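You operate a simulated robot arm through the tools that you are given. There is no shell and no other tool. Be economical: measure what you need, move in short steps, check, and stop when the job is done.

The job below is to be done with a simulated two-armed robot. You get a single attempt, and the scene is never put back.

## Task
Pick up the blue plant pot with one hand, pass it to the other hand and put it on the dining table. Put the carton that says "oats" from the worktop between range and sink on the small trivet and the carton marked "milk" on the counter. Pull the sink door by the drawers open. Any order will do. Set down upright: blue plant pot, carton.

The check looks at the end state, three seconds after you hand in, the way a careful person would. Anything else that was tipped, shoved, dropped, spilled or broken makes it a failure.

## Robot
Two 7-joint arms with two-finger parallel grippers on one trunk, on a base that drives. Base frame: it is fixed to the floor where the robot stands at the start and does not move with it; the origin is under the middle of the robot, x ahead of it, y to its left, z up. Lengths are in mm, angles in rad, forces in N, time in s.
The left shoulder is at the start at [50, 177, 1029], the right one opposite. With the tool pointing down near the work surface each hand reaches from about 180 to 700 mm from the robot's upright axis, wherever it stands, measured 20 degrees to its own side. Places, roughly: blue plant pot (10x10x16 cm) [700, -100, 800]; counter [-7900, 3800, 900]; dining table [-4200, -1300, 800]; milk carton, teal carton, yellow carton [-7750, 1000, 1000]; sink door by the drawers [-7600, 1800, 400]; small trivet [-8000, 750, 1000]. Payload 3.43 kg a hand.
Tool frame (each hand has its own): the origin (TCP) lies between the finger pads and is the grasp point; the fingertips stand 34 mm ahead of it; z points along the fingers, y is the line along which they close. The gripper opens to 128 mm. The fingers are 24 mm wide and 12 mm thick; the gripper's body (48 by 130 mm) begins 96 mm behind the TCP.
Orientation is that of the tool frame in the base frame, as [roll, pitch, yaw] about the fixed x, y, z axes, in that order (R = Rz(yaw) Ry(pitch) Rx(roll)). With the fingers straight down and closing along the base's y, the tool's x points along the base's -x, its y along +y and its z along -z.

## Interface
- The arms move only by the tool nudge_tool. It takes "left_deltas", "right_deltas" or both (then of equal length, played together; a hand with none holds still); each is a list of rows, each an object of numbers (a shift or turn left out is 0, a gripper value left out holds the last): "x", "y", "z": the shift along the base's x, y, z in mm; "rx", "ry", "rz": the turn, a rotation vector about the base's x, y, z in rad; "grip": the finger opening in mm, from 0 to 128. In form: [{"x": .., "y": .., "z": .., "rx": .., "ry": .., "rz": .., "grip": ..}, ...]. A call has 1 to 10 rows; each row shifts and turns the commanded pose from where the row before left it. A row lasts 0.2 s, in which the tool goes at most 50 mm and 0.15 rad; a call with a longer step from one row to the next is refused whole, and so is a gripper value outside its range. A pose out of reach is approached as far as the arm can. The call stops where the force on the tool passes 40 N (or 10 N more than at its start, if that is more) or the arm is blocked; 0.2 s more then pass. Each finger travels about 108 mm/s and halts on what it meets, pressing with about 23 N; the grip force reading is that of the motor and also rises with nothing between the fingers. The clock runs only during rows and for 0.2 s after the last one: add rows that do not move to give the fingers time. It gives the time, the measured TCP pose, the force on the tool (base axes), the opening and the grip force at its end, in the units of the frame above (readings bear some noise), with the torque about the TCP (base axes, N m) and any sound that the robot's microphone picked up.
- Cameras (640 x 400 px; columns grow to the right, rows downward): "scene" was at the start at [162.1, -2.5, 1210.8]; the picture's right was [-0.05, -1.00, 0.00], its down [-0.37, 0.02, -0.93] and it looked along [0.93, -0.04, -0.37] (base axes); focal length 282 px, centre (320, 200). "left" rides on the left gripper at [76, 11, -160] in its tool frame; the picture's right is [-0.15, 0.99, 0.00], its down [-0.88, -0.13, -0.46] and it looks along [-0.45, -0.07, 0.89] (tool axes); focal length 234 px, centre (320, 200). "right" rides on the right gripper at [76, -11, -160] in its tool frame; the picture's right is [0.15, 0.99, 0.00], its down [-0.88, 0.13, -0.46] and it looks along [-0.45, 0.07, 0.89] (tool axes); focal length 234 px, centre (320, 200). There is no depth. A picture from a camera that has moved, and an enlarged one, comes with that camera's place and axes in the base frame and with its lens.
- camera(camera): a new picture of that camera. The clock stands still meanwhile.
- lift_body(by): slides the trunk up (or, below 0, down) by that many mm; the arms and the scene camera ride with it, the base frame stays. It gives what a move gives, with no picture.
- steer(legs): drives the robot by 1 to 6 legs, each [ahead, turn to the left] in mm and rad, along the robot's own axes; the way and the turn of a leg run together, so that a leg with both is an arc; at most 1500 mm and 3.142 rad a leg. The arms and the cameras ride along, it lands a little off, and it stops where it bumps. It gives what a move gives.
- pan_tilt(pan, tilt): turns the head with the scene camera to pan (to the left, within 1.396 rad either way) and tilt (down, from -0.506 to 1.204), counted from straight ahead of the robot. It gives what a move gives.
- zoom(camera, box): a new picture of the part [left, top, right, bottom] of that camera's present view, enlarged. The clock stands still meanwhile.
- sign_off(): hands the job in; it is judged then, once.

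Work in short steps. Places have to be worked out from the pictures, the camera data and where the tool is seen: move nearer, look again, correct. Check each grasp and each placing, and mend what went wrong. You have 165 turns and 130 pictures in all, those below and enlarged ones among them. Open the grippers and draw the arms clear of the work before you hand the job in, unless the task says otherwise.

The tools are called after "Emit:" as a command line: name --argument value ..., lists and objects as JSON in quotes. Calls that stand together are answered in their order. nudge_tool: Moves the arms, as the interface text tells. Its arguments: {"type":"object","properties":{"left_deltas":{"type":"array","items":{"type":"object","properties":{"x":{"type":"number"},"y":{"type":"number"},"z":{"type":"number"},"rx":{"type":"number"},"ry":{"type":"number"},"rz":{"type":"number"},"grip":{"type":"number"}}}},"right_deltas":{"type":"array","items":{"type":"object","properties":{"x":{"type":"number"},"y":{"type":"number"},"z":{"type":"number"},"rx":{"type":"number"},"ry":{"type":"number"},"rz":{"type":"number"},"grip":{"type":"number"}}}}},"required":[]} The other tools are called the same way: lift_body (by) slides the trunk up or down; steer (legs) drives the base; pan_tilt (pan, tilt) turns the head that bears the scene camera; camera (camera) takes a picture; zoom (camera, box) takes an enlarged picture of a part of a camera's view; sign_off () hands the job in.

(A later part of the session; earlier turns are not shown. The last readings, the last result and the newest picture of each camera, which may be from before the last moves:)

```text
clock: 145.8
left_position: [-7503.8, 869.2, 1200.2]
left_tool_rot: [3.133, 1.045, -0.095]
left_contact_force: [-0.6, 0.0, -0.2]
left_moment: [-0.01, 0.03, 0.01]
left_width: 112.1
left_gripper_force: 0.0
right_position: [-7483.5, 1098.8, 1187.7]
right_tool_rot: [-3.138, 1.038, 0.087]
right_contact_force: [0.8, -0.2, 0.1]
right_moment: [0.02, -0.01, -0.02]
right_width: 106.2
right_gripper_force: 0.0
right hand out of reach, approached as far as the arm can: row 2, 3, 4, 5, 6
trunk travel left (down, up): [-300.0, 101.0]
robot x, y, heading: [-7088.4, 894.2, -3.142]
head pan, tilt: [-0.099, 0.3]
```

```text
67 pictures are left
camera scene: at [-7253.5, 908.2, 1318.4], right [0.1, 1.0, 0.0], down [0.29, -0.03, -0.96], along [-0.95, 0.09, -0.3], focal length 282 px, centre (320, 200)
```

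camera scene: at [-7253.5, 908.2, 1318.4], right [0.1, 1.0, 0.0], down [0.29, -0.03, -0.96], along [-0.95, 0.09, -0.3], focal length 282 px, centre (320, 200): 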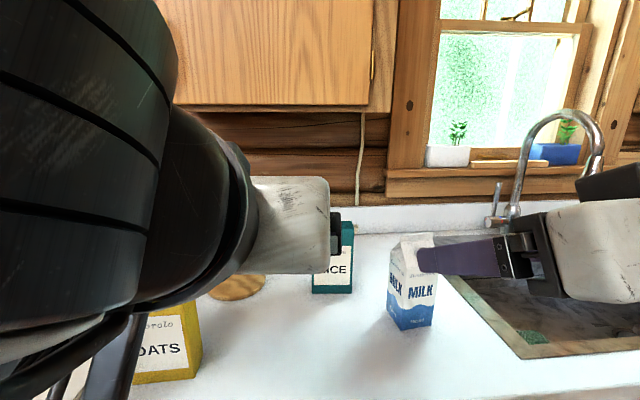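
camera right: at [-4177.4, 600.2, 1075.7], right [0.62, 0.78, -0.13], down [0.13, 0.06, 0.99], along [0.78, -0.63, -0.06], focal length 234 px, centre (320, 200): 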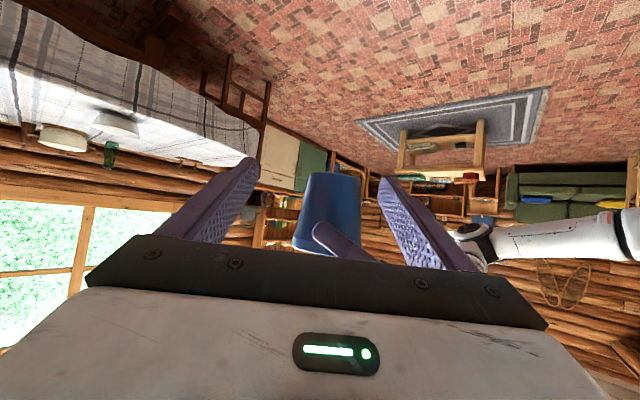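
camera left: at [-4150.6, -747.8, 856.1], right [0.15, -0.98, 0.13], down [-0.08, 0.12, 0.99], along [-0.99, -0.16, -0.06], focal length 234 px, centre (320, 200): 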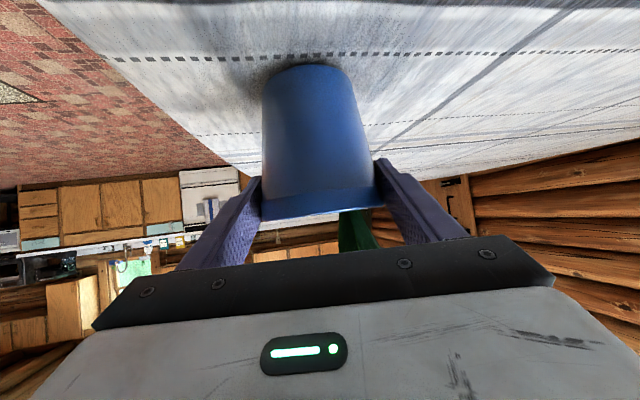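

I swing the left hand over to y≈695, straighten its yaw, tilt it to 45°, opening fully.

Emit:
nudge_tool --left_deltas '[{"y": -35, "rz": 0.095, "grip": 128}, {"y": -35, "ry": -0.13}, {"y": -35, "ry": -0.13}, {"y": -35}, {"y": -34}, {}]' --right_deltas '[{"x": 30}, {"x": 30, "y": 20}, {"y": 30}, {"y": 30}, {}, {}]'

Emit:
camera --camera "left"

Emit:
camera --camera "scene"

```text
clock: 147.2
left_position: [-7505.0, 694.9, 1200.4]
left_tool_rot: [3.132, 0.784, 0.0]
left_contact_force: [0.1, -0.4, 0.0]
left_moment: [-0.03, -0.02, 0.02]
left_width: 127.9
left_gripper_force: 0.1
right_position: [-7438.1, 1178.6, 1214.4]
right_tool_rot: [-3.137, 1.04, 0.089]
right_contact_force: [-0.4, 0.6, -0.4]
right_moment: [0.0, -0.01, 0.0]
right_width: 105.7
right_gripper_force: 0.0
right hand out of reach, approached as far as the arm can: row 1, 2
trunk travel left (down, up): [-300.0, 101.0]
robot x, y, heading: [-7088.8, 897.3, -3.143]
head pan, tilt: [-0.099, 0.3]
```

```text
66 pictures are left
camera left: at [-7338.0, 684.9, 1259.8], right [-0.1, -0.99, 0.11], down [-0.3, 0.13, 0.94], along [-0.95, 0.06, -0.31], focal length 234 px, centre (320, 200)
```

left: 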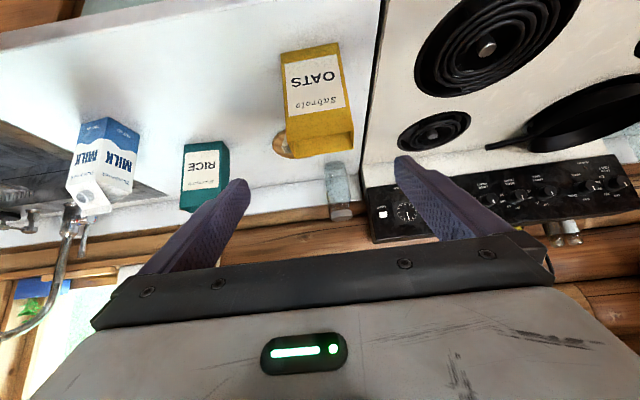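

```text
65 pictures are left
camera scene: at [-7253.4, 908.7, 1318.4], right [0.1, 1.0, 0.0], down [0.29, -0.03, -0.96], along [-0.95, 0.09, -0.3], focal length 282 px, centre (320, 200)
```

scene: 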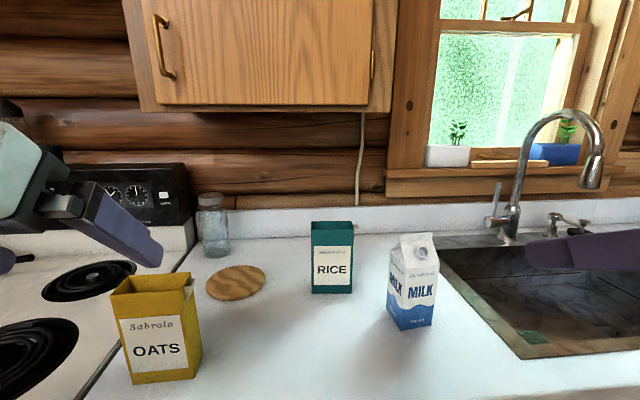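

Trivet centre computes to (−7889,755), Ø150. Oats front face x≈−7626, y 637–740. I zoom in to settle its depth and height.

Emit:
zoom --camera "left" --box '[250, 30, 400, 230]'

Emit:
zoom --camera "scene" --box '[80, 190, 300, 400]'

```text
2.00 times, centred on (325, 130) of left
camera zoom: at [-7338.0, 684.9, 1259.8], right [-0.1, -0.99, 0.11], down [-0.3, 0.13, 0.94], along [-0.95, 0.06, -0.31], focal length 468 px, centre (310, 340)
```

zoom: 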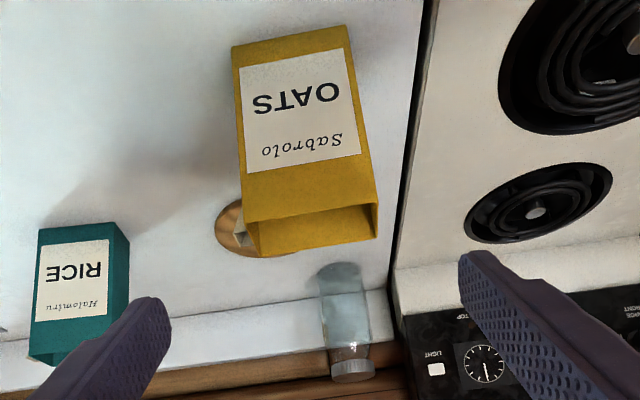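

```text
1.90 times, centred on (190, 295) of scene
camera zoom: at [-7253.4, 908.7, 1318.4], right [0.1, 1.0, 0.0], down [0.29, -0.03, -0.96], along [-0.95, 0.09, -0.3], focal length 537 px, centre (568, 19)
```

zoom: 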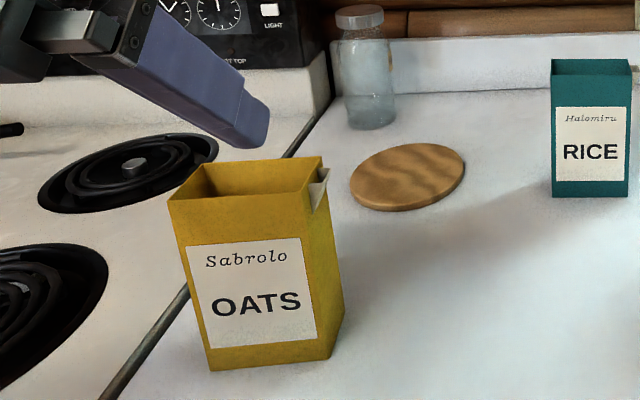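

Oats is an open-topped box: x −7621…−7667, y 643…742, top z≈1073. I go in along the 45° axis to its sides, first most of the way.

Emit:
nudge_tool --left_deltas '[{"y": -2, "z": -30}, {"z": -30}, {"x": -30, "z": -30}, {"x": -30, "z": -30}, {"x": -25, "z": -25}, {}]'

Emit:
camera --camera "left"

Emit:
camera --camera "scene"

```text
clock: 148.6
left_position: [-7591.1, 694.9, 1054.5]
left_tool_rot: [3.134, 0.787, -0.002]
left_contact_force: [0.1, -0.8, -0.5]
left_moment: [0.0, 0.01, 0.01]
left_width: 128.0
left_gripper_force: 0.1
right_position: [-7436.8, 1178.9, 1214.4]
right_tool_rot: [-3.138, 1.039, 0.09]
right_contact_force: [0.6, 0.6, 0.6]
right_moment: [-0.02, 0.0, 0.02]
right_width: 106.2
right_gripper_force: 0.1
trunk travel left (down, up): [-300.0, 101.0]
robot x, y, heading: [-7089.6, 895.2, -3.145]
head pan, tilt: [-0.099, 0.3]
```

```text
62 pictures are left
camera left: at [-7423.3, 684.2, 1114.0], right [-0.1, -0.99, 0.11], down [-0.3, 0.13, 0.94], along [-0.95, 0.06, -0.31], focal length 234 px, centre (320, 200)
```

left: 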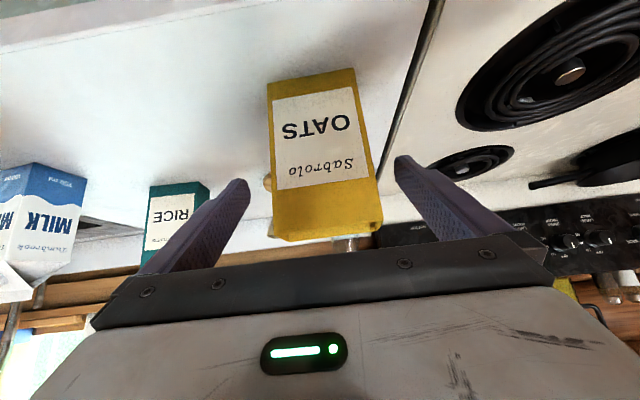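

```text
61 pictures are left
camera scene: at [-7253.4, 908.3, 1318.4], right [0.1, 1.0, 0.0], down [0.29, -0.03, -0.96], along [-0.95, 0.09, -0.3], focal length 282 px, centre (320, 200)
```

scene: 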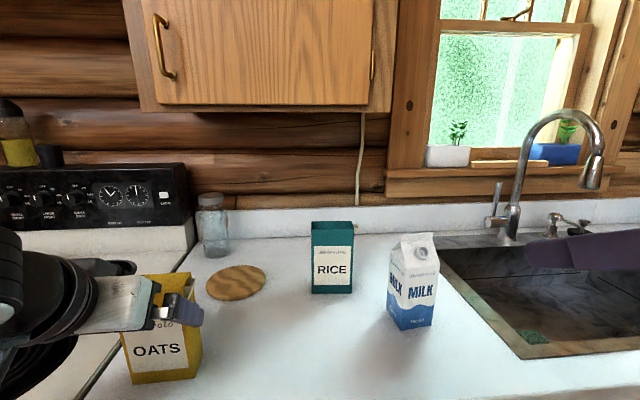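

Centred. I go the rest of the way and close.

Emit:
nudge_tool --left_deltas '[{"x": -20, "z": -20}, {"x": -20, "z": -20}, {"x": -12, "z": -12}, {}, {"grip": 80}, {"grip": 80}, {"grip": 80}, {"grip": 80}, {}]'

Emit:
camera --camera "left"

```text
clock: 150.6
left_position: [-7640.5, 693.1, 1002.7]
left_tool_rot: [3.135, 0.785, -0.001]
left_contact_force: [0.0, 0.0, -0.4]
left_moment: [-0.03, 0.01, 0.02]
left_width: 95.0
left_gripper_force: 23.2
right_position: [-7437.8, 1178.1, 1214.3]
right_tool_rot: [-3.139, 1.04, 0.089]
right_contact_force: [0.4, 1.2, 0.1]
right_moment: [0.01, 0.01, 0.0]
right_width: 106.0
right_gripper_force: 0.0
trunk travel left (down, up): [-300.0, 101.0]
robot x, y, heading: [-7090.3, 900.5, -3.142]
head pan, tilt: [-0.099, 0.3]
```

```text
60 pictures are left
camera left: at [-7474.3, 682.7, 1062.0], right [-0.1, -0.99, 0.11], down [-0.3, 0.13, 0.94], along [-0.95, 0.06, -0.31], focal length 234 px, centre (320, 200)
```

left: 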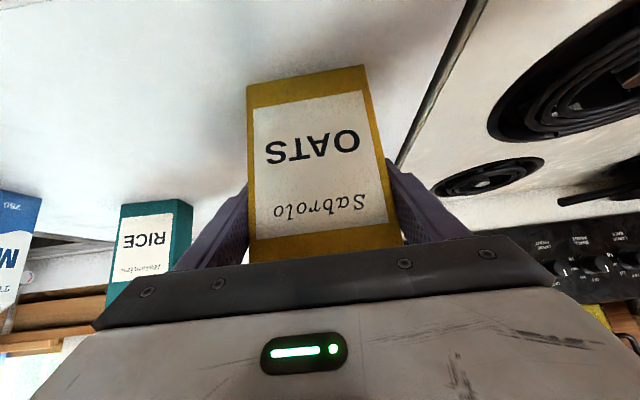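

Gripped at 95 mm. I lift 60 mm and carry it toward the trivet at (−7889,755).

Emit:
nudge_tool --left_deltas '[{"z": 15}, {"z": 25}, {"z": 25}, {"x": -35, "y": 10}, {"x": -40, "y": 10}, {"x": -40, "y": 10}, {"x": -40, "y": 10}, {"x": -40, "y": 10}, {"x": -30, "y": 10}, {}]'

Emit:
camera --camera "scene"

Emit:
camera --camera "left"

```text
clock: 152.8
left_position: [-7866.7, 754.1, 1067.3]
left_tool_rot: [3.134, 0.785, -0.002]
left_contact_force: [0.8, -0.9, -1.9]
left_moment: [-0.03, -0.01, 0.0]
left_width: 95.0
left_gripper_force: 22.8
right_position: [-7438.7, 1177.5, 1213.3]
right_tool_rot: [-3.135, 1.04, 0.088]
right_contact_force: [-1.1, 0.6, 0.4]
right_moment: [0.01, -0.02, 0.0]
right_width: 106.0
right_gripper_force: 0.0
trunk travel left (down, up): [-300.0, 101.0]
robot x, y, heading: [-7093.1, 901.3, -3.135]
head pan, tilt: [-0.099, 0.3]
```

```text
59 pictures are left
camera scene: at [-7253.6, 907.9, 1318.4], right [0.1, 1.0, 0.0], down [0.29, -0.03, -0.96], along [-0.95, 0.09, -0.3], focal length 282 px, centre (320, 200)
```

scene: 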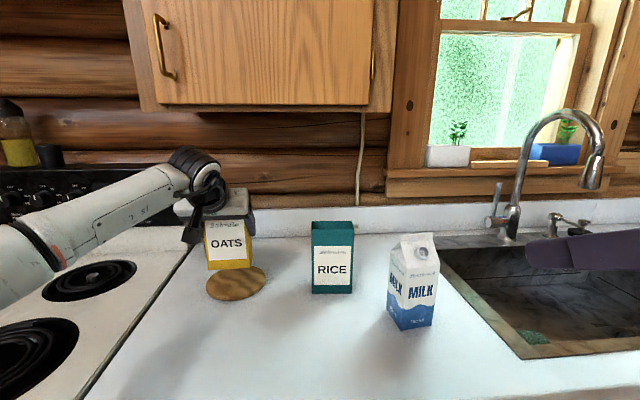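

```text
58 pictures are left
camera left: at [-7700.0, 743.6, 1127.4], right [-0.1, -0.99, 0.11], down [-0.3, 0.13, 0.94], along [-0.95, 0.06, -0.31], focal length 234 px, centre (320, 200)
```

left: 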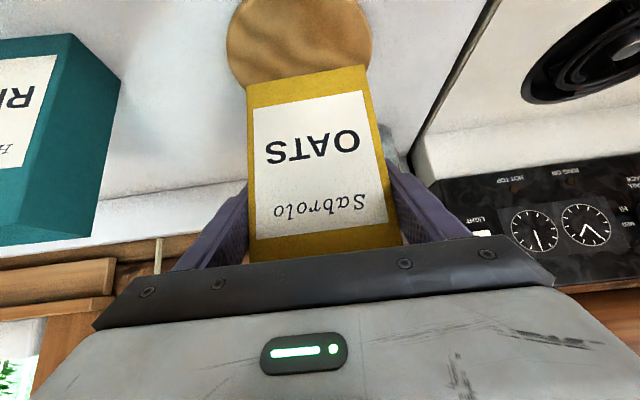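

From both cameras the trivet centre is about (−7880,756). I shift 9 mm further and lower towards it.

Emit:
nudge_tool --left_deltas '[{"x": -9, "y": 2}, {"z": -20}, {"z": -15}, {"z": -6}, {"z": -3}, {}]'

Emit:
zoom --camera "scene" --box '[160, 190, 320, 310]'

Emit:
camera --camera "left"

```text
clock: 154.2
left_position: [-7875.4, 755.7, 1021.9]
left_tool_rot: [3.136, 0.784, 0.001]
left_contact_force: [-0.1, -0.3, -2.0]
left_moment: [-0.03, -0.01, -0.01]
left_width: 94.8
left_gripper_force: 22.2
right_position: [-7439.2, 1179.4, 1213.8]
right_tool_rot: [-3.139, 1.041, 0.089]
right_contact_force: [0.3, 0.3, -0.8]
right_moment: [0.0, 0.01, 0.03]
right_width: 106.1
right_gripper_force: 0.1
trunk travel left (down, up): [-300.0, 101.0]
robot x, y, heading: [-7087.4, 901.7, -3.141]
head pan, tilt: [-0.099, 0.3]
```

```text
3.33 times, centred on (240, 250) of scene
camera zoom: at [-7253.7, 908.2, 1318.4], right [0.1, 1.0, 0.0], down [0.29, -0.03, -0.96], along [-0.95, 0.09, -0.3], focal length 940 px, centre (587, 33)
```

zoom: 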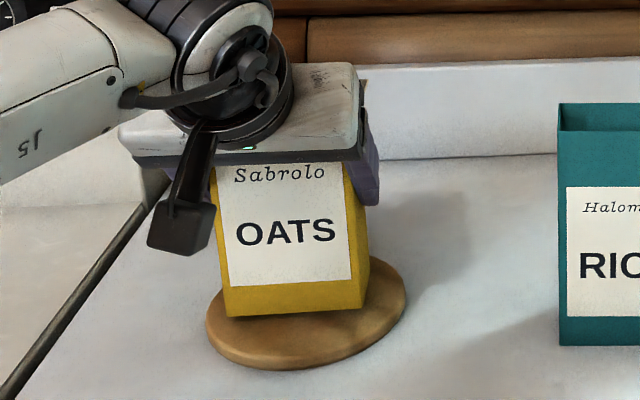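

```text
56 pictures are left
camera left: at [-7708.2, 745.3, 1082.5], right [-0.1, -0.99, 0.11], down [-0.3, 0.13, 0.94], along [-0.95, 0.06, -0.31], focal length 234 px, centre (320, 200)
```

left: 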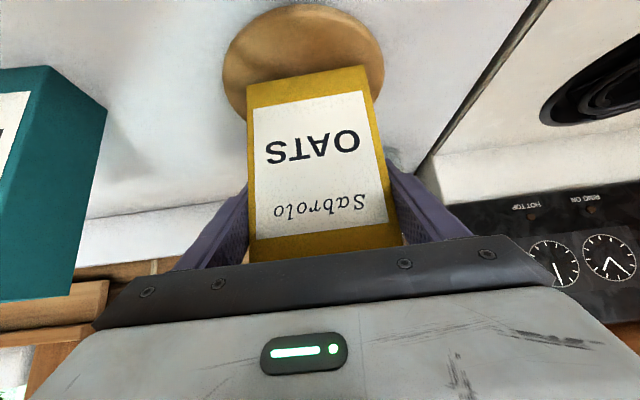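

Well centred; I nudge 4 mm in y and lower to contact.

Emit:
nudge_tool --left_deltas '[{"y": 4}, {"z": -2}, {"z": -2}, {"z": -2}, {}]'

```text
clock: 155.4
left_position: [-7875.7, 759.0, 1016.8]
left_tool_rot: [3.136, 0.785, -0.002]
left_contact_force: [0.5, -0.3, -1.4]
left_moment: [0.01, -0.01, 0.0]
left_width: 94.8
left_gripper_force: 23.1
right_position: [-7438.4, 1180.0, 1215.2]
right_tool_rot: [-3.139, 1.04, 0.09]
right_contact_force: [-0.3, -0.1, -0.1]
right_moment: [0.01, 0.02, -0.03]
right_width: 105.8
right_gripper_force: 0.0
trunk travel left (down, up): [-300.0, 101.0]
robot x, y, heading: [-7094.0, 897.7, -3.147]
head pan, tilt: [-0.099, 0.3]
```

Emit:
nudge_tool --left_deltas '[{"z": -1.5}, {"z": -1.5}, {}]'

```text
clock: 156.2
left_position: [-7876.4, 759.2, 1013.9]
left_tool_rot: [3.134, 0.784, -0.002]
left_contact_force: [-0.1, -0.3, 0.7]
left_moment: [-0.06, 0.01, -0.05]
left_width: 94.5
left_gripper_force: 23.1
right_position: [-7437.9, 1178.1, 1214.3]
right_tool_rot: [-3.139, 1.04, 0.087]
right_contact_force: [0.8, 0.1, 0.7]
right_moment: [0.0, -0.01, 0.0]
right_width: 105.9
right_gripper_force: 0.0
trunk travel left (down, up): [-300.0, 101.0]
robot x, y, heading: [-7089.2, 903.0, -3.141]
head pan, tilt: [-0.099, 0.3]
```

Load has gone to +0.7 N: it rests on the trivet. I release and withdraw along the axis.

Emit:
nudge_tool --left_deltas '[{"z": -0.5, "grip": 124}, {"grip": 124}, {}, {"x": 15, "z": 15}, {"x": 30, "z": 30}, {"x": 30, "z": 30}, {"x": 35, "z": 35}, {"x": 35, "z": 20}, {"x": 45}, {"x": 45}]'

Emit:
camera --camera "scene"

```text
clock: 158.4
left_position: [-7639.9, 760.4, 1145.6]
left_tool_rot: [3.134, 0.785, 0.002]
left_contact_force: [0.2, 0.4, -0.6]
left_moment: [-0.01, 0.05, -0.01]
left_width: 123.9
left_gripper_force: 0.1
right_position: [-7438.3, 1179.3, 1214.7]
right_tool_rot: [-3.135, 1.041, 0.089]
right_contact_force: [-0.2, 0.7, 0.3]
right_moment: [0.02, -0.01, 0.02]
right_width: 105.9
right_gripper_force: 0.0
trunk travel left (down, up): [-300.0, 101.0]
robot x, y, heading: [-7086.4, 900.8, -3.138]
head pan, tilt: [-0.099, 0.3]
```

```text
55 pictures are left
camera scene: at [-7253.0, 908.1, 1318.5], right [0.1, 1.0, 0.0], down [0.29, -0.03, -0.96], along [-0.95, 0.09, -0.3], focal length 282 px, centre (320, 200)
```

scene: 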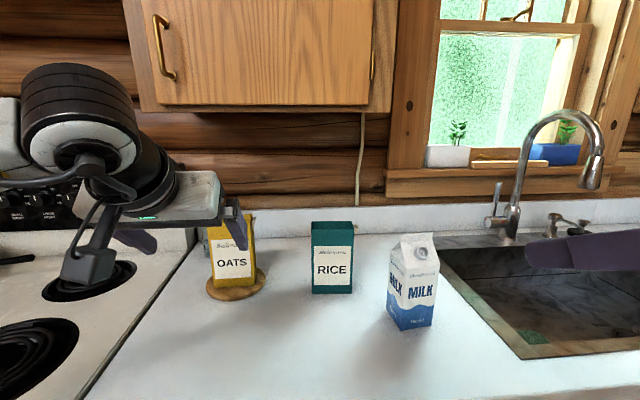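

Oats stands on the trivet. Next the milk; I zoom to get its orientation.

Emit:
zoom --camera "scene" --box '[340, 210, 500, 340]'

Emit:
camera --camera "right"

```text
3.08 times, centred on (420, 275) of scene
camera zoom: at [-7253.0, 908.1, 1318.5], right [0.1, 1.0, 0.0], down [0.29, -0.03, -0.96], along [-0.95, 0.09, -0.3], focal length 868 px, centre (12, -31)
```

zoom: 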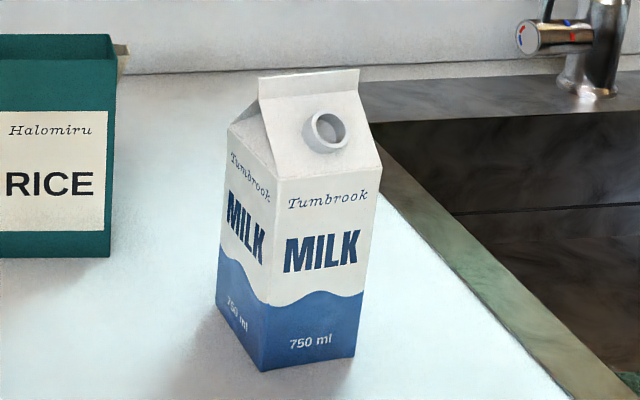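

```text
53 pictures are left
camera right: at [-7262.2, 1205.4, 1229.6], right [0.16, -0.98, -0.13], down [-0.04, -0.14, 0.99], along [-0.99, -0.15, -0.06], focal length 234 px, centre (320, 200)
```

right: 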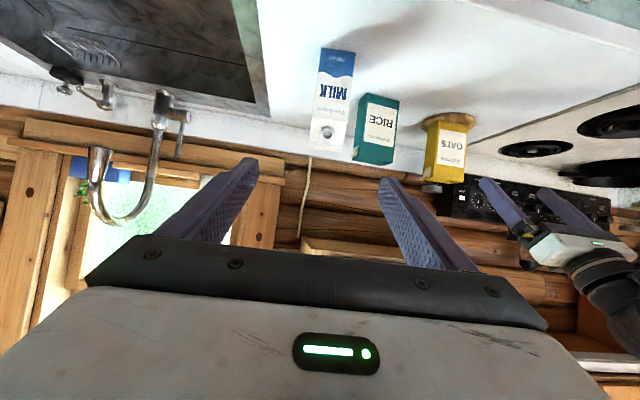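

Milk: about 65×65, centre (−7724,1138), yaw ≈0.15. I bring the right hand to a 45° pre-grasp pose before it.

Emit:
nudge_tool --right_deltas '[{"x": -30, "rz": 0.06, "z": -10}, {"x": -30, "y": -5, "ry": -0.13, "z": -15}, {"x": -30, "y": -5, "ry": -0.125, "z": -25}, {"x": -36, "y": -6, "z": -27}, {"x": -36, "y": -6, "z": -27}, {}]'

Emit:
camera --camera "right"

```text
clock: 159.8
left_position: [-7640.6, 759.6, 1145.7]
left_tool_rot: [3.134, 0.786, -0.001]
left_contact_force: [-0.5, 0.0, -0.1]
left_moment: [0.01, 0.03, 0.03]
left_width: 124.1
left_gripper_force: 0.0
right_position: [-7599.0, 1158.0, 1109.1]
right_tool_rot: [3.091, 0.788, 0.107]
right_contact_force: [-1.2, 0.8, -0.4]
right_moment: [0.03, 0.03, 0.03]
right_width: 105.9
right_gripper_force: 0.1
trunk travel left (down, up): [-300.0, 101.0]
robot x, y, heading: [-7091.1, 898.1, -3.139]
head pan, tilt: [-0.099, 0.3]
```

```text
52 pictures are left
camera right: at [-7435.9, 1194.8, 1167.4], right [0.24, -0.97, -0.07], down [-0.28, -0.14, 0.95], along [-0.93, -0.21, -0.31], focal length 234 px, centre (320, 200)
```

right: 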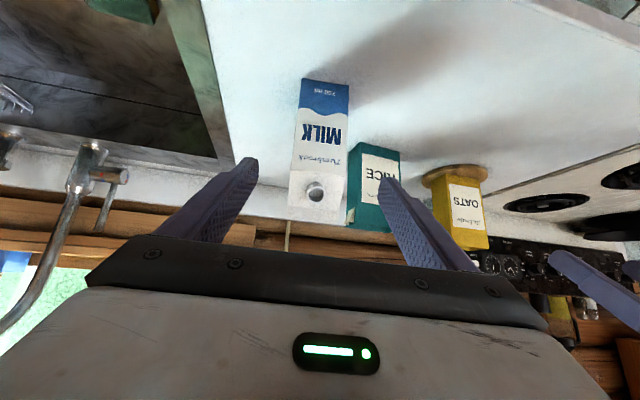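

Both cameras agree the milk centre is (−7726,1139). I advance along the axis to it.

Emit:
nudge_tool --right_deltas '[{"x": -30, "y": -4.5, "z": -30}, {"x": -30, "y": -4.5, "z": -30}, {"x": -30, "y": -5, "z": -30}, {"x": -20, "y": -3, "z": -20}, {"x": -13, "y": -2, "z": -14}, {}]'

Emit:
camera --camera "right"

```text
clock: 161.2
left_position: [-7641.0, 760.9, 1144.1]
left_tool_rot: [3.135, 0.785, -0.001]
left_contact_force: [-0.5, 0.3, 0.6]
left_moment: [0.02, 0.01, -0.01]
left_width: 123.9
left_gripper_force: 0.1
right_position: [-7720.8, 1137.3, 989.1]
right_tool_rot: [3.093, 0.788, 0.106]
right_contact_force: [0.2, -0.1, -0.2]
right_moment: [-0.02, 0.0, -0.02]
right_width: 105.8
right_gripper_force: 0.1
trunk travel left (down, up): [-300.0, 101.0]
robot x, y, heading: [-7093.6, 898.3, -3.135]
head pan, tilt: [-0.099, 0.3]
```

```text
51 pictures are left
camera right: at [-7556.4, 1175.4, 1046.4], right [0.24, -0.97, -0.07], down [-0.28, -0.14, 0.95], along [-0.93, -0.21, -0.31], focal length 234 px, centre (320, 200)
```

right: 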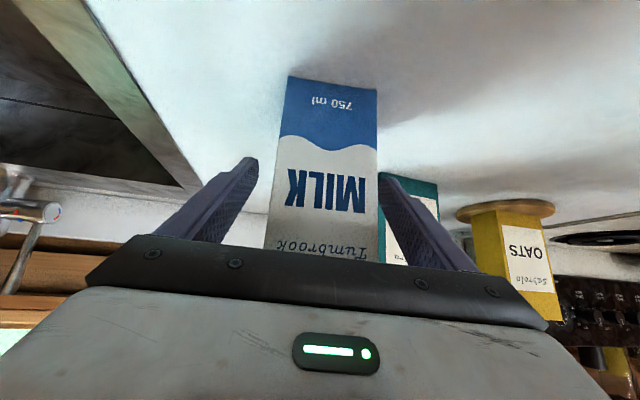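

The milk lies slightly toward the −y finger; I shift 5 mm that way and close.

Emit:
nudge_tool --right_deltas '[{"y": -5}, {}, {"grip": 45}, {"grip": 45}, {"grip": 45}, {"grip": 45}, {"grip": 45}, {}]'

Emit:
camera --camera "right"

```text
clock: 163.0
left_position: [-7641.9, 761.1, 1145.4]
left_tool_rot: [3.135, 0.785, 0.0]
left_contact_force: [0.6, 0.1, 0.8]
left_moment: [-0.02, 0.03, 0.01]
left_width: 124.1
left_gripper_force: 0.0
right_position: [-7719.9, 1135.9, 987.5]
right_tool_rot: [3.093, 0.788, 0.108]
right_contact_force: [-0.5, 2.9, 1.2]
right_moment: [0.43, -0.03, 0.07]
right_width: 70.2
right_gripper_force: 22.9
trunk travel left (down, up): [-300.0, 101.0]
robot x, y, heading: [-7087.0, 900.5, -3.141]
head pan, tilt: [-0.099, 0.3]
```

```text
50 pictures are left
camera right: at [-7556.7, 1170.8, 1046.1], right [0.24, -0.97, -0.07], down [-0.28, -0.14, 0.95], along [-0.93, -0.21, -0.31], focal length 234 px, centre (320, 200)
```

right: 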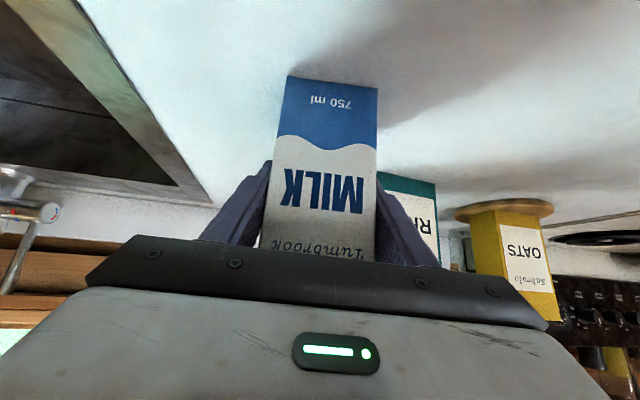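

Gripped at 70 mm. I lift straight up 100 mm, then draw it back over the counter front.

Emit:
nudge_tool --right_deltas '[{"z": 10}, {"z": 25}, {"z": 35}, {"z": 40}, {"z": 30, "x": 20}, {"x": 40}, {"x": 40}, {"x": 40}, {"x": 30}, {}]' --left_deltas '[{}, {}, {"z": 20}, {"z": 20}, {"x": 30}, {"x": 40}, {"x": 40}, {"x": 40}, {}, {}]'

Emit:
camera --camera "scene"

```text
clock: 165.2
left_position: [-7490.3, 758.7, 1183.6]
left_tool_rot: [3.134, 0.784, -0.002]
left_contact_force: [0.4, -0.7, -0.3]
left_moment: [0.01, 0.01, 0.03]
left_width: 124.0
left_gripper_force: 0.1
right_position: [-7552.0, 1133.4, 1128.6]
right_tool_rot: [3.093, 0.786, 0.107]
right_contact_force: [-0.8, -0.2, -5.4]
right_moment: [0.03, -0.05, -0.03]
right_width: 70.3
right_gripper_force: 23.4
trunk travel left (down, up): [-300.0, 101.0]
robot x, y, heading: [-7085.3, 897.7, -3.139]
head pan, tilt: [-0.099, 0.3]
```

```text
49 pictures are left
camera scene: at [-7254.0, 908.5, 1318.3], right [0.1, 1.0, 0.0], down [0.29, -0.03, -0.96], along [-0.95, 0.09, -0.3], focal length 282 px, centre (320, 200)
```

scene: 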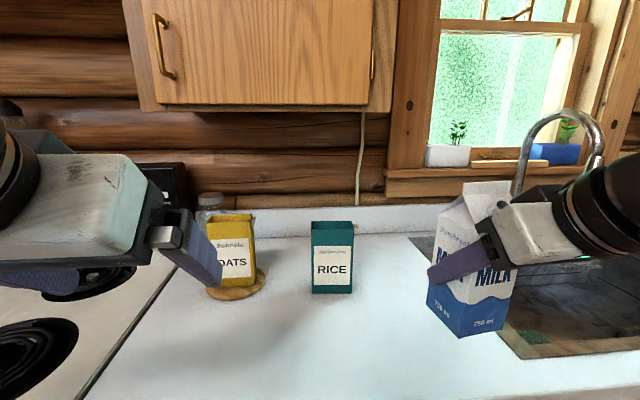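

Milk is up and upright. I back off 450 mm and turn right to view toward the counter at y≈3800.

Emit:
steer --legs '[[-450, 0], [0, -0.8]]'

Emit:
pan_tilt --pan -0.1 --tilt 0.25

Emit:
camera --camera "scene"

```text
clock: 170.1
left_position: [-7015.7, 1082.5, 1184.9]
left_tool_rot: [3.135, 0.783, -0.782]
left_contact_force: [-0.7, -0.4, 1.0]
left_moment: [0.0, 0.01, -0.01]
left_width: 124.1
left_gripper_force: 0.1
right_position: [-6795.7, 1393.3, 1129.6]
right_tool_rot: [3.095, 0.787, -0.675]
right_contact_force: [0.2, 0.2, -5.4]
right_moment: [-0.01, 0.03, 0.02]
right_width: 70.1
right_gripper_force: 22.9
trunk travel left (down, up): [-300.0, 101.0]
robot x, y, heading: [-6635.8, 904.1, 2.362]
head pan, tilt: [-0.099, 0.3]
```

```text
clock: 170.7
left_position: [-7015.3, 1082.8, 1183.9]
left_tool_rot: [3.136, 0.783, -0.782]
left_contact_force: [-1.6, -0.3, 0.1]
left_moment: [0.02, -0.01, -0.02]
left_width: 124.2
left_gripper_force: 0.1
right_position: [-6795.1, 1393.3, 1128.4]
right_tool_rot: [3.092, 0.785, -0.675]
right_contact_force: [0.5, 0.1, -5.3]
right_moment: [0.0, 0.02, 0.03]
right_width: 70.2
right_gripper_force: 23.0
trunk travel left (down, up): [-300.0, 101.0]
robot x, y, heading: [-6637.3, 898.8, 2.361]
head pan, tilt: [-0.099, 0.25]
```

```text
48 pictures are left
camera scene: at [-6743.9, 1023.4, 1323.0], right [0.77, 0.64, 0.0], down [0.16, -0.19, -0.97], along [-0.62, 0.75, -0.25], focal length 282 px, centre (320, 200)
```

scene: 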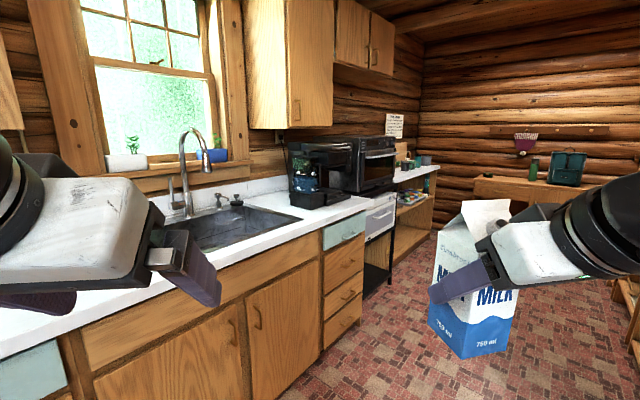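

The white-topped counter beyond the toaster oven is the target. I turn to +y and drive to about y≈2500 for a closer look.

Emit:
steer --legs '[[120, 0], [0, -0.75], [1400, 0]]'

Emit:
pan_tilt --pan 0.45 --tilt 0.3

Emit:
camera --camera "scene"

```text
clock: 177.5
left_position: [-6892.8, 2102.8, 1189.3]
left_tool_rot: [3.134, 0.797, -1.542]
left_contact_force: [0.1, -0.8, 0.2]
left_moment: [0.01, -0.04, 0.03]
left_width: 124.0
left_gripper_force: 0.1
right_position: [-6523.3, 2164.2, 1130.2]
right_tool_rot: [3.139, 0.802, -1.374]
right_contact_force: [0.4, -0.1, -4.7]
right_moment: [-0.02, 0.01, 0.03]
right_width: 69.9
right_gripper_force: 23.0
trunk travel left (down, up): [-300.0, 101.0]
robot x, y, heading: [-6741.7, 1716.7, 1.593]
head pan, tilt: [-0.099, 0.25]
stopped in leg 3: the robot was blocked; the commanded pose is now the measured one
```

```text
clock: 178.5
left_position: [-6892.7, 2102.4, 1189.0]
left_tool_rot: [3.132, 0.798, -1.544]
left_contact_force: [0.3, 0.6, 0.4]
left_moment: [-0.03, 0.02, -0.04]
left_width: 123.9
left_gripper_force: 0.1
right_position: [-6522.8, 2165.2, 1130.1]
right_tool_rot: [3.138, 0.803, -1.373]
right_contact_force: [0.4, 0.9, -5.5]
right_moment: [-0.01, 0.01, 0.01]
right_width: 70.1
right_gripper_force: 22.9
trunk travel left (down, up): [-300.0, 101.0]
robot x, y, heading: [-6737.5, 1721.4, 1.595]
head pan, tilt: [0.45, 0.3]
```

```text
47 pictures are left
camera scene: at [-6786.9, 1859.4, 1320.9], right [0.89, 0.46, 0.01], down [0.13, -0.25, -0.96], along [-0.44, 0.85, -0.28], focal length 282 px, centre (320, 200)
```

scene: 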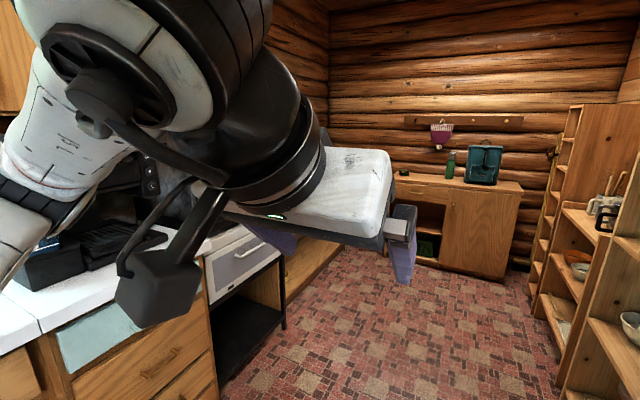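

Blocked at y≈1720. I look to the right to see what the robot met.

Emit:
pan_tilt --pan -0.9 --tilt 0.35

Emit:
camera --camera "scene"

```text
clock: 180.0
left_position: [-6893.6, 2101.6, 1190.2]
left_tool_rot: [3.133, 0.799, -1.543]
left_contact_force: [0.0, 0.8, -0.9]
left_moment: [0.0, 0.02, 0.04]
left_width: 124.3
left_gripper_force: 0.0
right_position: [-6523.6, 2164.7, 1129.1]
right_tool_rot: [3.139, 0.805, -1.372]
right_contact_force: [0.7, 0.6, -4.7]
right_moment: [0.0, -0.02, 0.06]
right_width: 70.1
right_gripper_force: 23.3
trunk travel left (down, up): [-300.0, 101.0]
robot x, y, heading: [-6743.6, 1722.8, 1.6]
head pan, tilt: [-0.901, 0.351]
```

```text
46 pictures are left
camera scene: at [-6673.1, 1836.3, 1315.5], right [0.64, -0.77, -0.01], down [-0.26, -0.21, -0.94], along [0.72, 0.61, -0.34], focal length 282 px, centre (320, 200)
```

scene: 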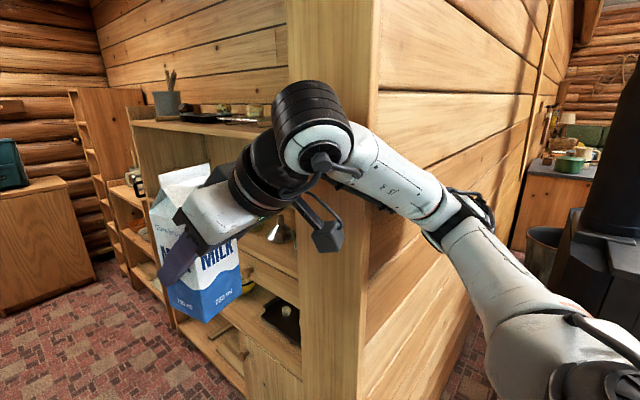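

The right forearm met the end of the partition wall (corner near (−6450,2050)). I back off, shift to the lane x≈−7050, midway between wall and cabinets.

Emit:
steer --legs '[[-300, 0], [0, 0.7], [480, 0], [0, -0.73]]'

Emit:
pan_tilt --pan -0.5 --tilt 0.35

Emit:
camera --camera "scene"

```text
clock: 188.3
left_position: [-7177.4, 2182.4, 1182.8]
left_tool_rot: [3.134, 0.784, -1.601]
left_contact_force: [0.4, -0.3, 0.6]
left_moment: [0.01, 0.0, -0.01]
left_width: 124.2
left_gripper_force: 0.1
right_position: [-6805.8, 2222.9, 1122.6]
right_tool_rot: [3.128, 0.784, -1.438]
right_contact_force: [0.6, -0.3, -5.6]
right_moment: [0.01, -0.03, 0.02]
right_width: 69.8
right_gripper_force: 23.0
trunk travel left (down, up): [-300.0, 101.0]
robot x, y, heading: [-7051.5, 1775.1, 1.538]
head pan, tilt: [-0.901, 0.351]
```

```text
clock: 189.2
left_position: [-7177.3, 2181.7, 1184.2]
left_tool_rot: [3.135, 0.784, -1.6]
left_contact_force: [-0.6, -0.3, -0.1]
left_moment: [0.01, 0.01, 0.0]
left_width: 123.9
left_gripper_force: 0.1
right_position: [-6806.0, 2222.9, 1120.8]
right_tool_rot: [3.13, 0.784, -1.438]
right_contact_force: [0.1, 0.0, -5.0]
right_moment: [-0.03, 0.02, -0.03]
right_width: 69.9
right_gripper_force: 22.9
trunk travel left (down, up): [-300.0, 101.0]
robot x, y, heading: [-7051.8, 1780.7, 1.541]
head pan, tilt: [-0.499, 0.351]
```

```text
45 pictures are left
camera scene: at [-7001.0, 1930.9, 1313.6], right [0.86, -0.51, 0.0], down [-0.17, -0.3, -0.94], along [0.48, 0.81, -0.34], focal length 282 px, centre (320, 200)
```

scene: 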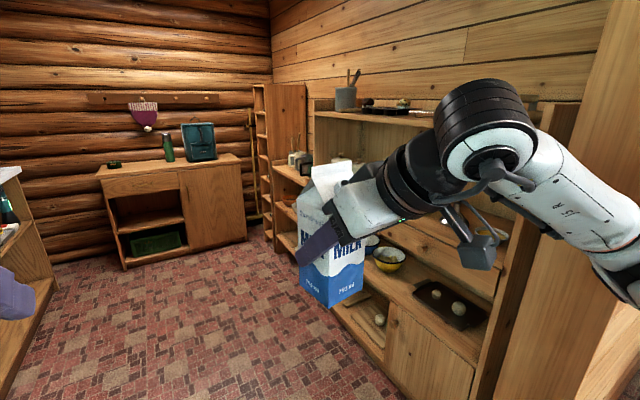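

Lane is clear. I drive on to y≈3700, then turn left to face the counter.

Emit:
steer --legs '[[1000, 0.03], [850, 0], [0, 1.571]]'

Emit:
pan_tilt --pan 0.0 --tilt 0.4

Emit:
camera --camera "scene"

```text
clock: 202.3
left_position: [-7433.0, 3497.6, 1183.9]
left_tool_rot: [3.133, 0.784, -0.016]
left_contact_force: [0.4, 0.4, 0.0]
left_moment: [0.03, 0.02, -0.04]
left_width: 123.9
left_gripper_force: 0.1
right_position: [-7479.1, 3868.3, 1120.5]
right_tool_rot: [3.131, 0.784, 0.147]
right_contact_force: [0.7, -0.5, -4.7]
right_moment: [0.04, 0.0, -0.01]
right_width: 69.8
right_gripper_force: 23.3
trunk travel left (down, up): [-300.0, 101.0]
robot x, y, heading: [-7033.4, 3628.3, 3.123]
head pan, tilt: [-0.499, 0.351]
```

```text
clock: 203.2
left_position: [-7433.3, 3497.9, 1183.6]
left_tool_rot: [3.135, 0.782, -0.017]
left_contact_force: [-0.2, 0.1, -0.9]
left_moment: [-0.01, 0.01, -0.01]
left_width: 123.8
left_gripper_force: 0.0
right_position: [-7477.6, 3869.0, 1121.7]
right_tool_rot: [3.132, 0.784, 0.147]
right_contact_force: [1.2, -0.2, -4.8]
right_moment: [0.0, 0.01, 0.0]
right_width: 69.9
right_gripper_force: 23.0
trunk travel left (down, up): [-300.0, 101.0]
robot x, y, heading: [-7030.3, 3629.0, 3.122]
head pan, tilt: [0.0, 0.4]
```

```text
44 pictures are left
camera scene: at [-7194.2, 3635.6, 1309.1], right [0.02, 1.0, 0.0], down [0.39, -0.01, -0.92], along [-0.92, 0.02, -0.39], focal length 282 px, centre (320, 200)
```

scene: 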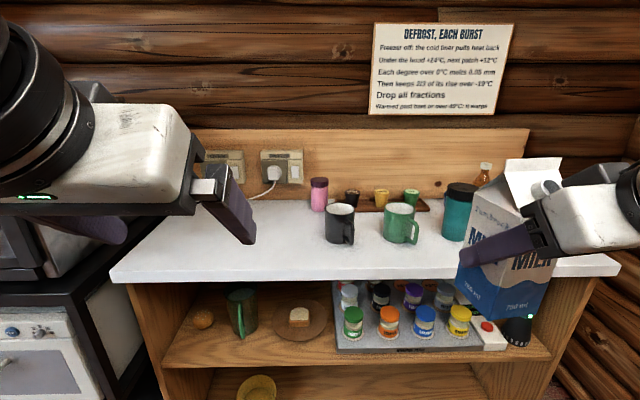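

Counter top spans y≈3150–4320 with front edge x≈−7716; the area left of the mugs, near (−7840,3520), is free. I reposition the base to about (−7245,3490).

Emit:
steer --legs '[[0, 0.6], [255, 0], [0, -0.59]]'

Emit:
pan_tilt --pan 0.0 --tilt 0.55

Emit:
camera --camera "scene"

```text
clock: 208.3
left_position: [-7650.8, 3356.3, 1183.2]
left_tool_rot: [3.133, 0.782, -0.018]
left_contact_force: [1.3, 0.0, -0.3]
left_moment: [-0.01, 0.01, -0.03]
left_width: 123.7
left_gripper_force: 0.0
right_position: [-7696.5, 3726.7, 1122.8]
right_tool_rot: [3.129, 0.786, 0.144]
right_contact_force: [-0.3, -0.4, -4.8]
right_moment: [0.02, -0.03, 0.01]
right_width: 69.8
right_gripper_force: 23.6
trunk travel left (down, up): [-300.0, 101.0]
robot x, y, heading: [-7247.9, 3484.5, 3.121]
head pan, tilt: [0.0, 0.4]
```

```text
clock: 209.0
left_position: [-7651.8, 3356.6, 1183.6]
left_tool_rot: [3.132, 0.783, -0.016]
left_contact_force: [-0.4, 0.7, -0.3]
left_moment: [-0.02, -0.03, 0.01]
left_width: 124.2
left_gripper_force: 0.0
right_position: [-7696.2, 3728.1, 1121.1]
right_tool_rot: [3.131, 0.783, 0.145]
right_contact_force: [0.5, 0.3, -4.5]
right_moment: [-0.03, -0.02, -0.01]
right_width: 69.9
right_gripper_force: 23.0
trunk travel left (down, up): [-300.0, 101.0]
robot x, y, heading: [-7250.2, 3489.0, 3.124]
head pan, tilt: [0.0, 0.55]
```

```text
43 pictures are left
camera scene: at [-7409.7, 3493.7, 1295.4], right [0.02, 1.0, 0.0], down [0.52, -0.01, -0.85], along [-0.85, 0.02, -0.52], focal length 282 px, centre (320, 200)
```

scene: 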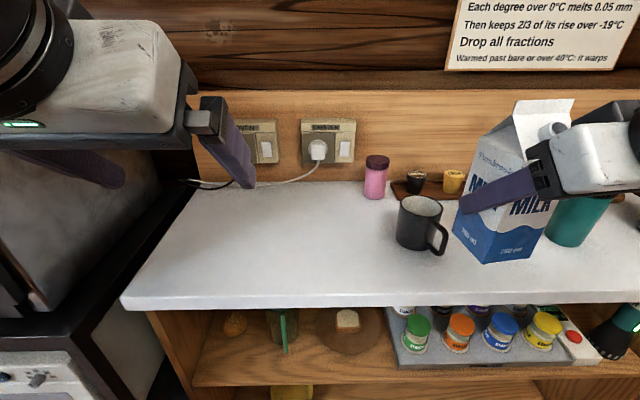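

I move the right hand with the milk to (−7850,3530) at height, and the left hand slightly aside.

Emit:
nudge_tool --right_deltas '[{"x": -10, "y": -35}, {"x": -25, "y": -40}, {"x": -30, "y": -40}, {"x": -30, "y": -40}, {"x": -30, "y": -43}, {"x": -29}, {}]' --left_deltas '[{"x": 20, "y": -20}, {"x": 20, "y": -20}, {"x": 20, "y": -20}, {"x": 20}, {}, {}, {}]'

Emit:
camera --camera "scene"

Emit:
camera --camera "right"

```text
refused: row 5 steps farther than a row can; nothing moved
```

```text
42 pictures are left
camera scene: at [-7409.7, 3493.7, 1295.4], right [0.02, 1.0, 0.0], down [0.52, -0.01, -0.85], along [-0.85, 0.02, -0.52], focal length 282 px, centre (320, 200)
```

scene: 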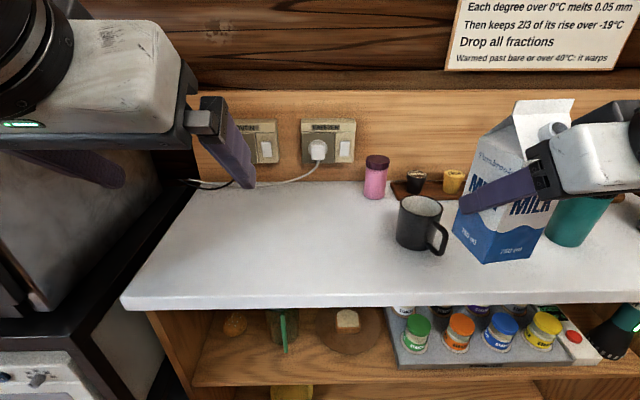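

```text
41 pictures are left
camera right: at [-7532.8, 3764.9, 1180.6], right [0.25, -0.96, -0.1], down [-0.28, -0.17, 0.95], along [-0.93, -0.21, -0.31], focal length 234 px, centre (320, 200)
```

right: 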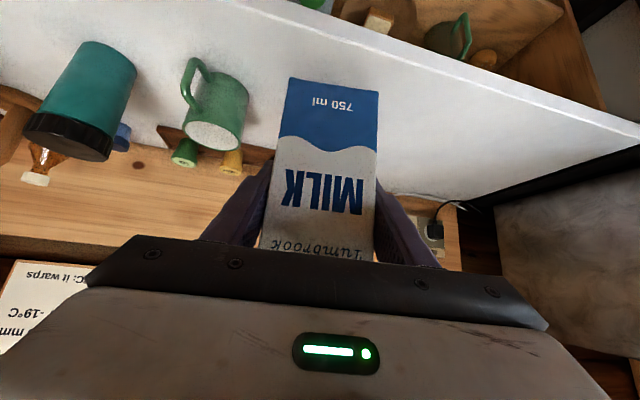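

One row was over the step limit; I resend with smaller steps.

Emit:
nudge_tool --right_deltas '[{"x": -10, "y": -35}, {"x": -25, "y": -38}, {"x": -30, "y": -36}, {"x": -30, "y": -36}, {"x": -30, "y": -36}, {"x": -29, "y": -17}, {}]' --left_deltas '[{"x": 20, "y": -20}, {"x": 20, "y": -20}, {"x": 20, "y": -20}, {"x": 20}, {}, {}, {}]'

Emit:
camera --camera "scene"

```text
clock: 210.6
left_position: [-7571.1, 3295.1, 1182.5]
left_tool_rot: [3.133, 0.784, -0.018]
left_contact_force: [0.4, 0.0, -0.1]
left_moment: [0.0, 0.01, 0.01]
left_width: 124.0
left_gripper_force: 0.1
right_position: [-7852.5, 3530.9, 1122.1]
right_tool_rot: [3.134, 0.784, 0.145]
right_contact_force: [-0.8, -0.1, -5.6]
right_moment: [0.04, -0.04, 0.0]
right_width: 69.8
right_gripper_force: 23.2
trunk travel left (down, up): [-300.0, 101.0]
robot x, y, heading: [-7248.0, 3489.5, 3.122]
head pan, tilt: [0.0, 0.55]
```

```text
40 pictures are left
camera scene: at [-7409.7, 3493.7, 1295.4], right [0.02, 1.0, 0.0], down [0.52, -0.01, -0.85], along [-0.85, 0.02, -0.52], focal length 282 px, centre (320, 200)
```

scene: 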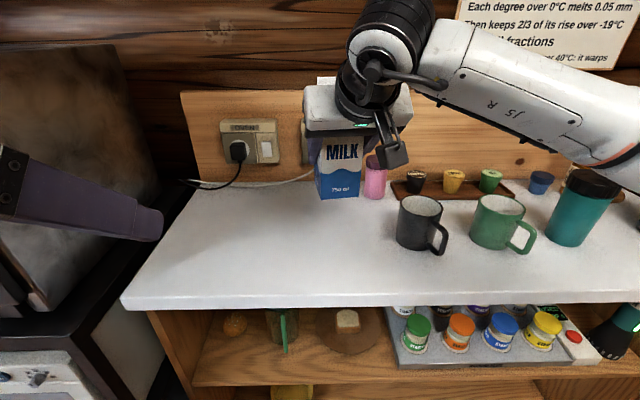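

Free space below. I correct a small tilt from the earlier bump (−0.03 rad about x) and lower the milk.

Emit:
nudge_tool --right_deltas '[{"rx": -0.031}, {"z": -30}, {"z": -35}, {"z": -30}, {"z": -20}, {}]'

Emit:
camera --camera "scene"

Emit:
camera --camera "right"

```text
clock: 212.0
left_position: [-7572.1, 3295.5, 1183.2]
left_tool_rot: [3.132, 0.785, -0.018]
left_contact_force: [0.7, 0.4, -0.5]
left_moment: [-0.02, 0.01, 0.0]
left_width: 124.0
left_gripper_force: 0.1
right_position: [-7851.6, 3530.0, 1008.1]
right_tool_rot: [3.088, 0.786, 0.115]
right_contact_force: [0.0, -0.5, -4.9]
right_moment: [-0.01, -0.03, 0.02]
right_width: 70.1
right_gripper_force: 23.0
trunk travel left (down, up): [-300.0, 101.0]
robot x, y, heading: [-7251.3, 3485.5, 3.121]
head pan, tilt: [0.0, 0.55]
```

```text
39 pictures are left
camera scene: at [-7409.8, 3493.6, 1295.4], right [0.02, 1.0, 0.0], down [0.52, -0.01, -0.85], along [-0.85, 0.02, -0.52], focal length 282 px, centre (320, 200)
```

scene: 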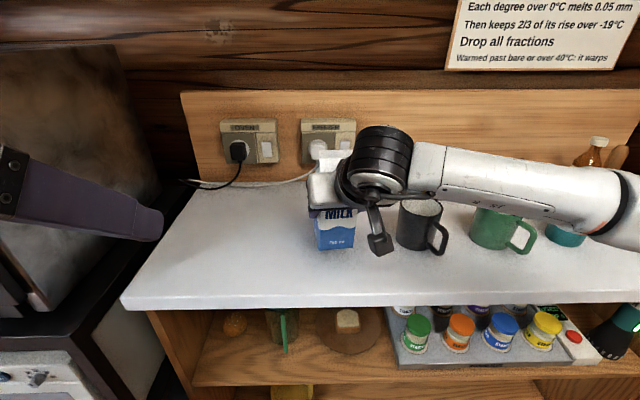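

```text
38 pictures are left
camera right: at [-7687.3, 3568.9, 1065.6], right [0.25, -0.96, -0.07], down [-0.28, -0.14, 0.95], along [-0.93, -0.22, -0.31], focal length 234 px, centre (320, 200)
```

right: 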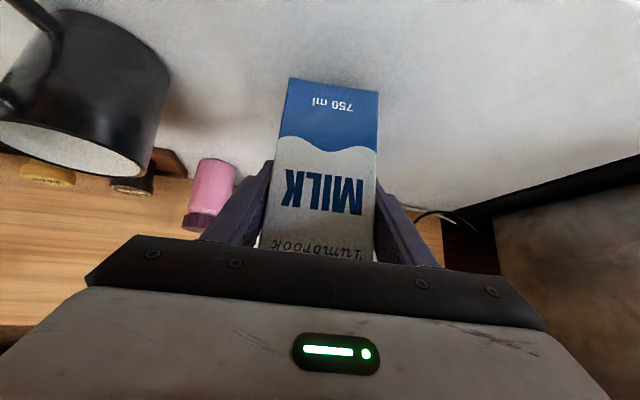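

Clear of the mugs. I lower slowly till contact.

Emit:
nudge_tool --right_deltas '[{"z": -5}, {"z": -4}, {"z": -3}, {"z": -3}, {"z": -2}, {"z": -2}, {}]'

```text
clock: 213.6
left_position: [-7570.9, 3295.0, 1182.3]
left_tool_rot: [3.131, 0.783, -0.018]
left_contact_force: [-0.8, 0.3, -0.6]
left_moment: [0.04, 0.0, -0.01]
left_width: 124.1
left_gripper_force: 0.1
right_position: [-7850.3, 3529.5, 989.3]
right_tool_rot: [3.088, 0.793, 0.115]
right_contact_force: [0.8, 2.5, 1.5]
right_moment: [0.38, -0.25, 0.0]
right_width: 69.8
right_gripper_force: 22.8
trunk travel left (down, up): [-300.0, 101.0]
robot x, y, heading: [-7250.3, 3486.7, 3.122]
head pan, tilt: [0.0, 0.55]
```

Contact: the load went from −5 to +1.5 N. I release and back away along the axis.

Emit:
nudge_tool --right_deltas '[{"grip": 104}, {"grip": 104}, {}, {"x": 15, "y": 2, "z": 15}, {"x": 30, "y": 4, "z": 30}, {"x": 30, "y": 4, "z": 30}, {"x": 30, "y": 4, "z": 30}, {"x": 30, "y": 4, "z": 30}, {"x": 40}, {"x": 40}]'

Emit:
camera --camera "scene"

```text
clock: 215.8
left_position: [-7571.4, 3295.9, 1182.7]
left_tool_rot: [3.134, 0.785, -0.017]
left_contact_force: [0.3, -0.3, 0.5]
left_moment: [0.01, 0.0, 0.01]
left_width: 124.0
left_gripper_force: 0.0
right_position: [-7635.0, 3547.2, 1123.8]
right_tool_rot: [3.088, 0.787, 0.115]
right_contact_force: [0.6, 0.5, -0.2]
right_moment: [-0.01, 0.02, -0.01]
right_width: 103.8
right_gripper_force: 0.0
trunk travel left (down, up): [-300.0, 101.0]
robot x, y, heading: [-7246.3, 3487.2, 3.119]
head pan, tilt: [0.0, 0.55]
```

```text
37 pictures are left
camera scene: at [-7409.0, 3493.3, 1295.5], right [0.02, 1.0, 0.0], down [0.52, -0.01, -0.85], along [-0.85, 0.02, -0.52], focal length 282 px, centre (320, 200)
```

scene: 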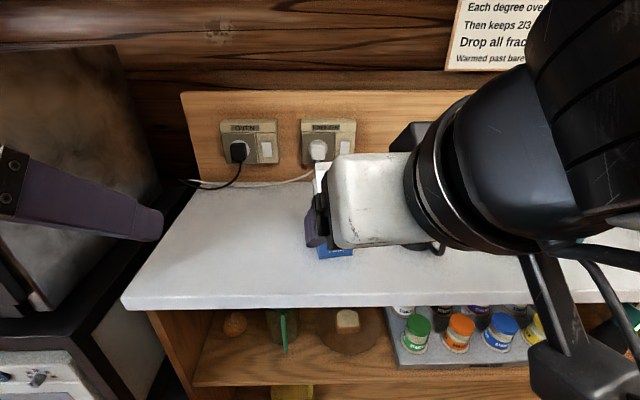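

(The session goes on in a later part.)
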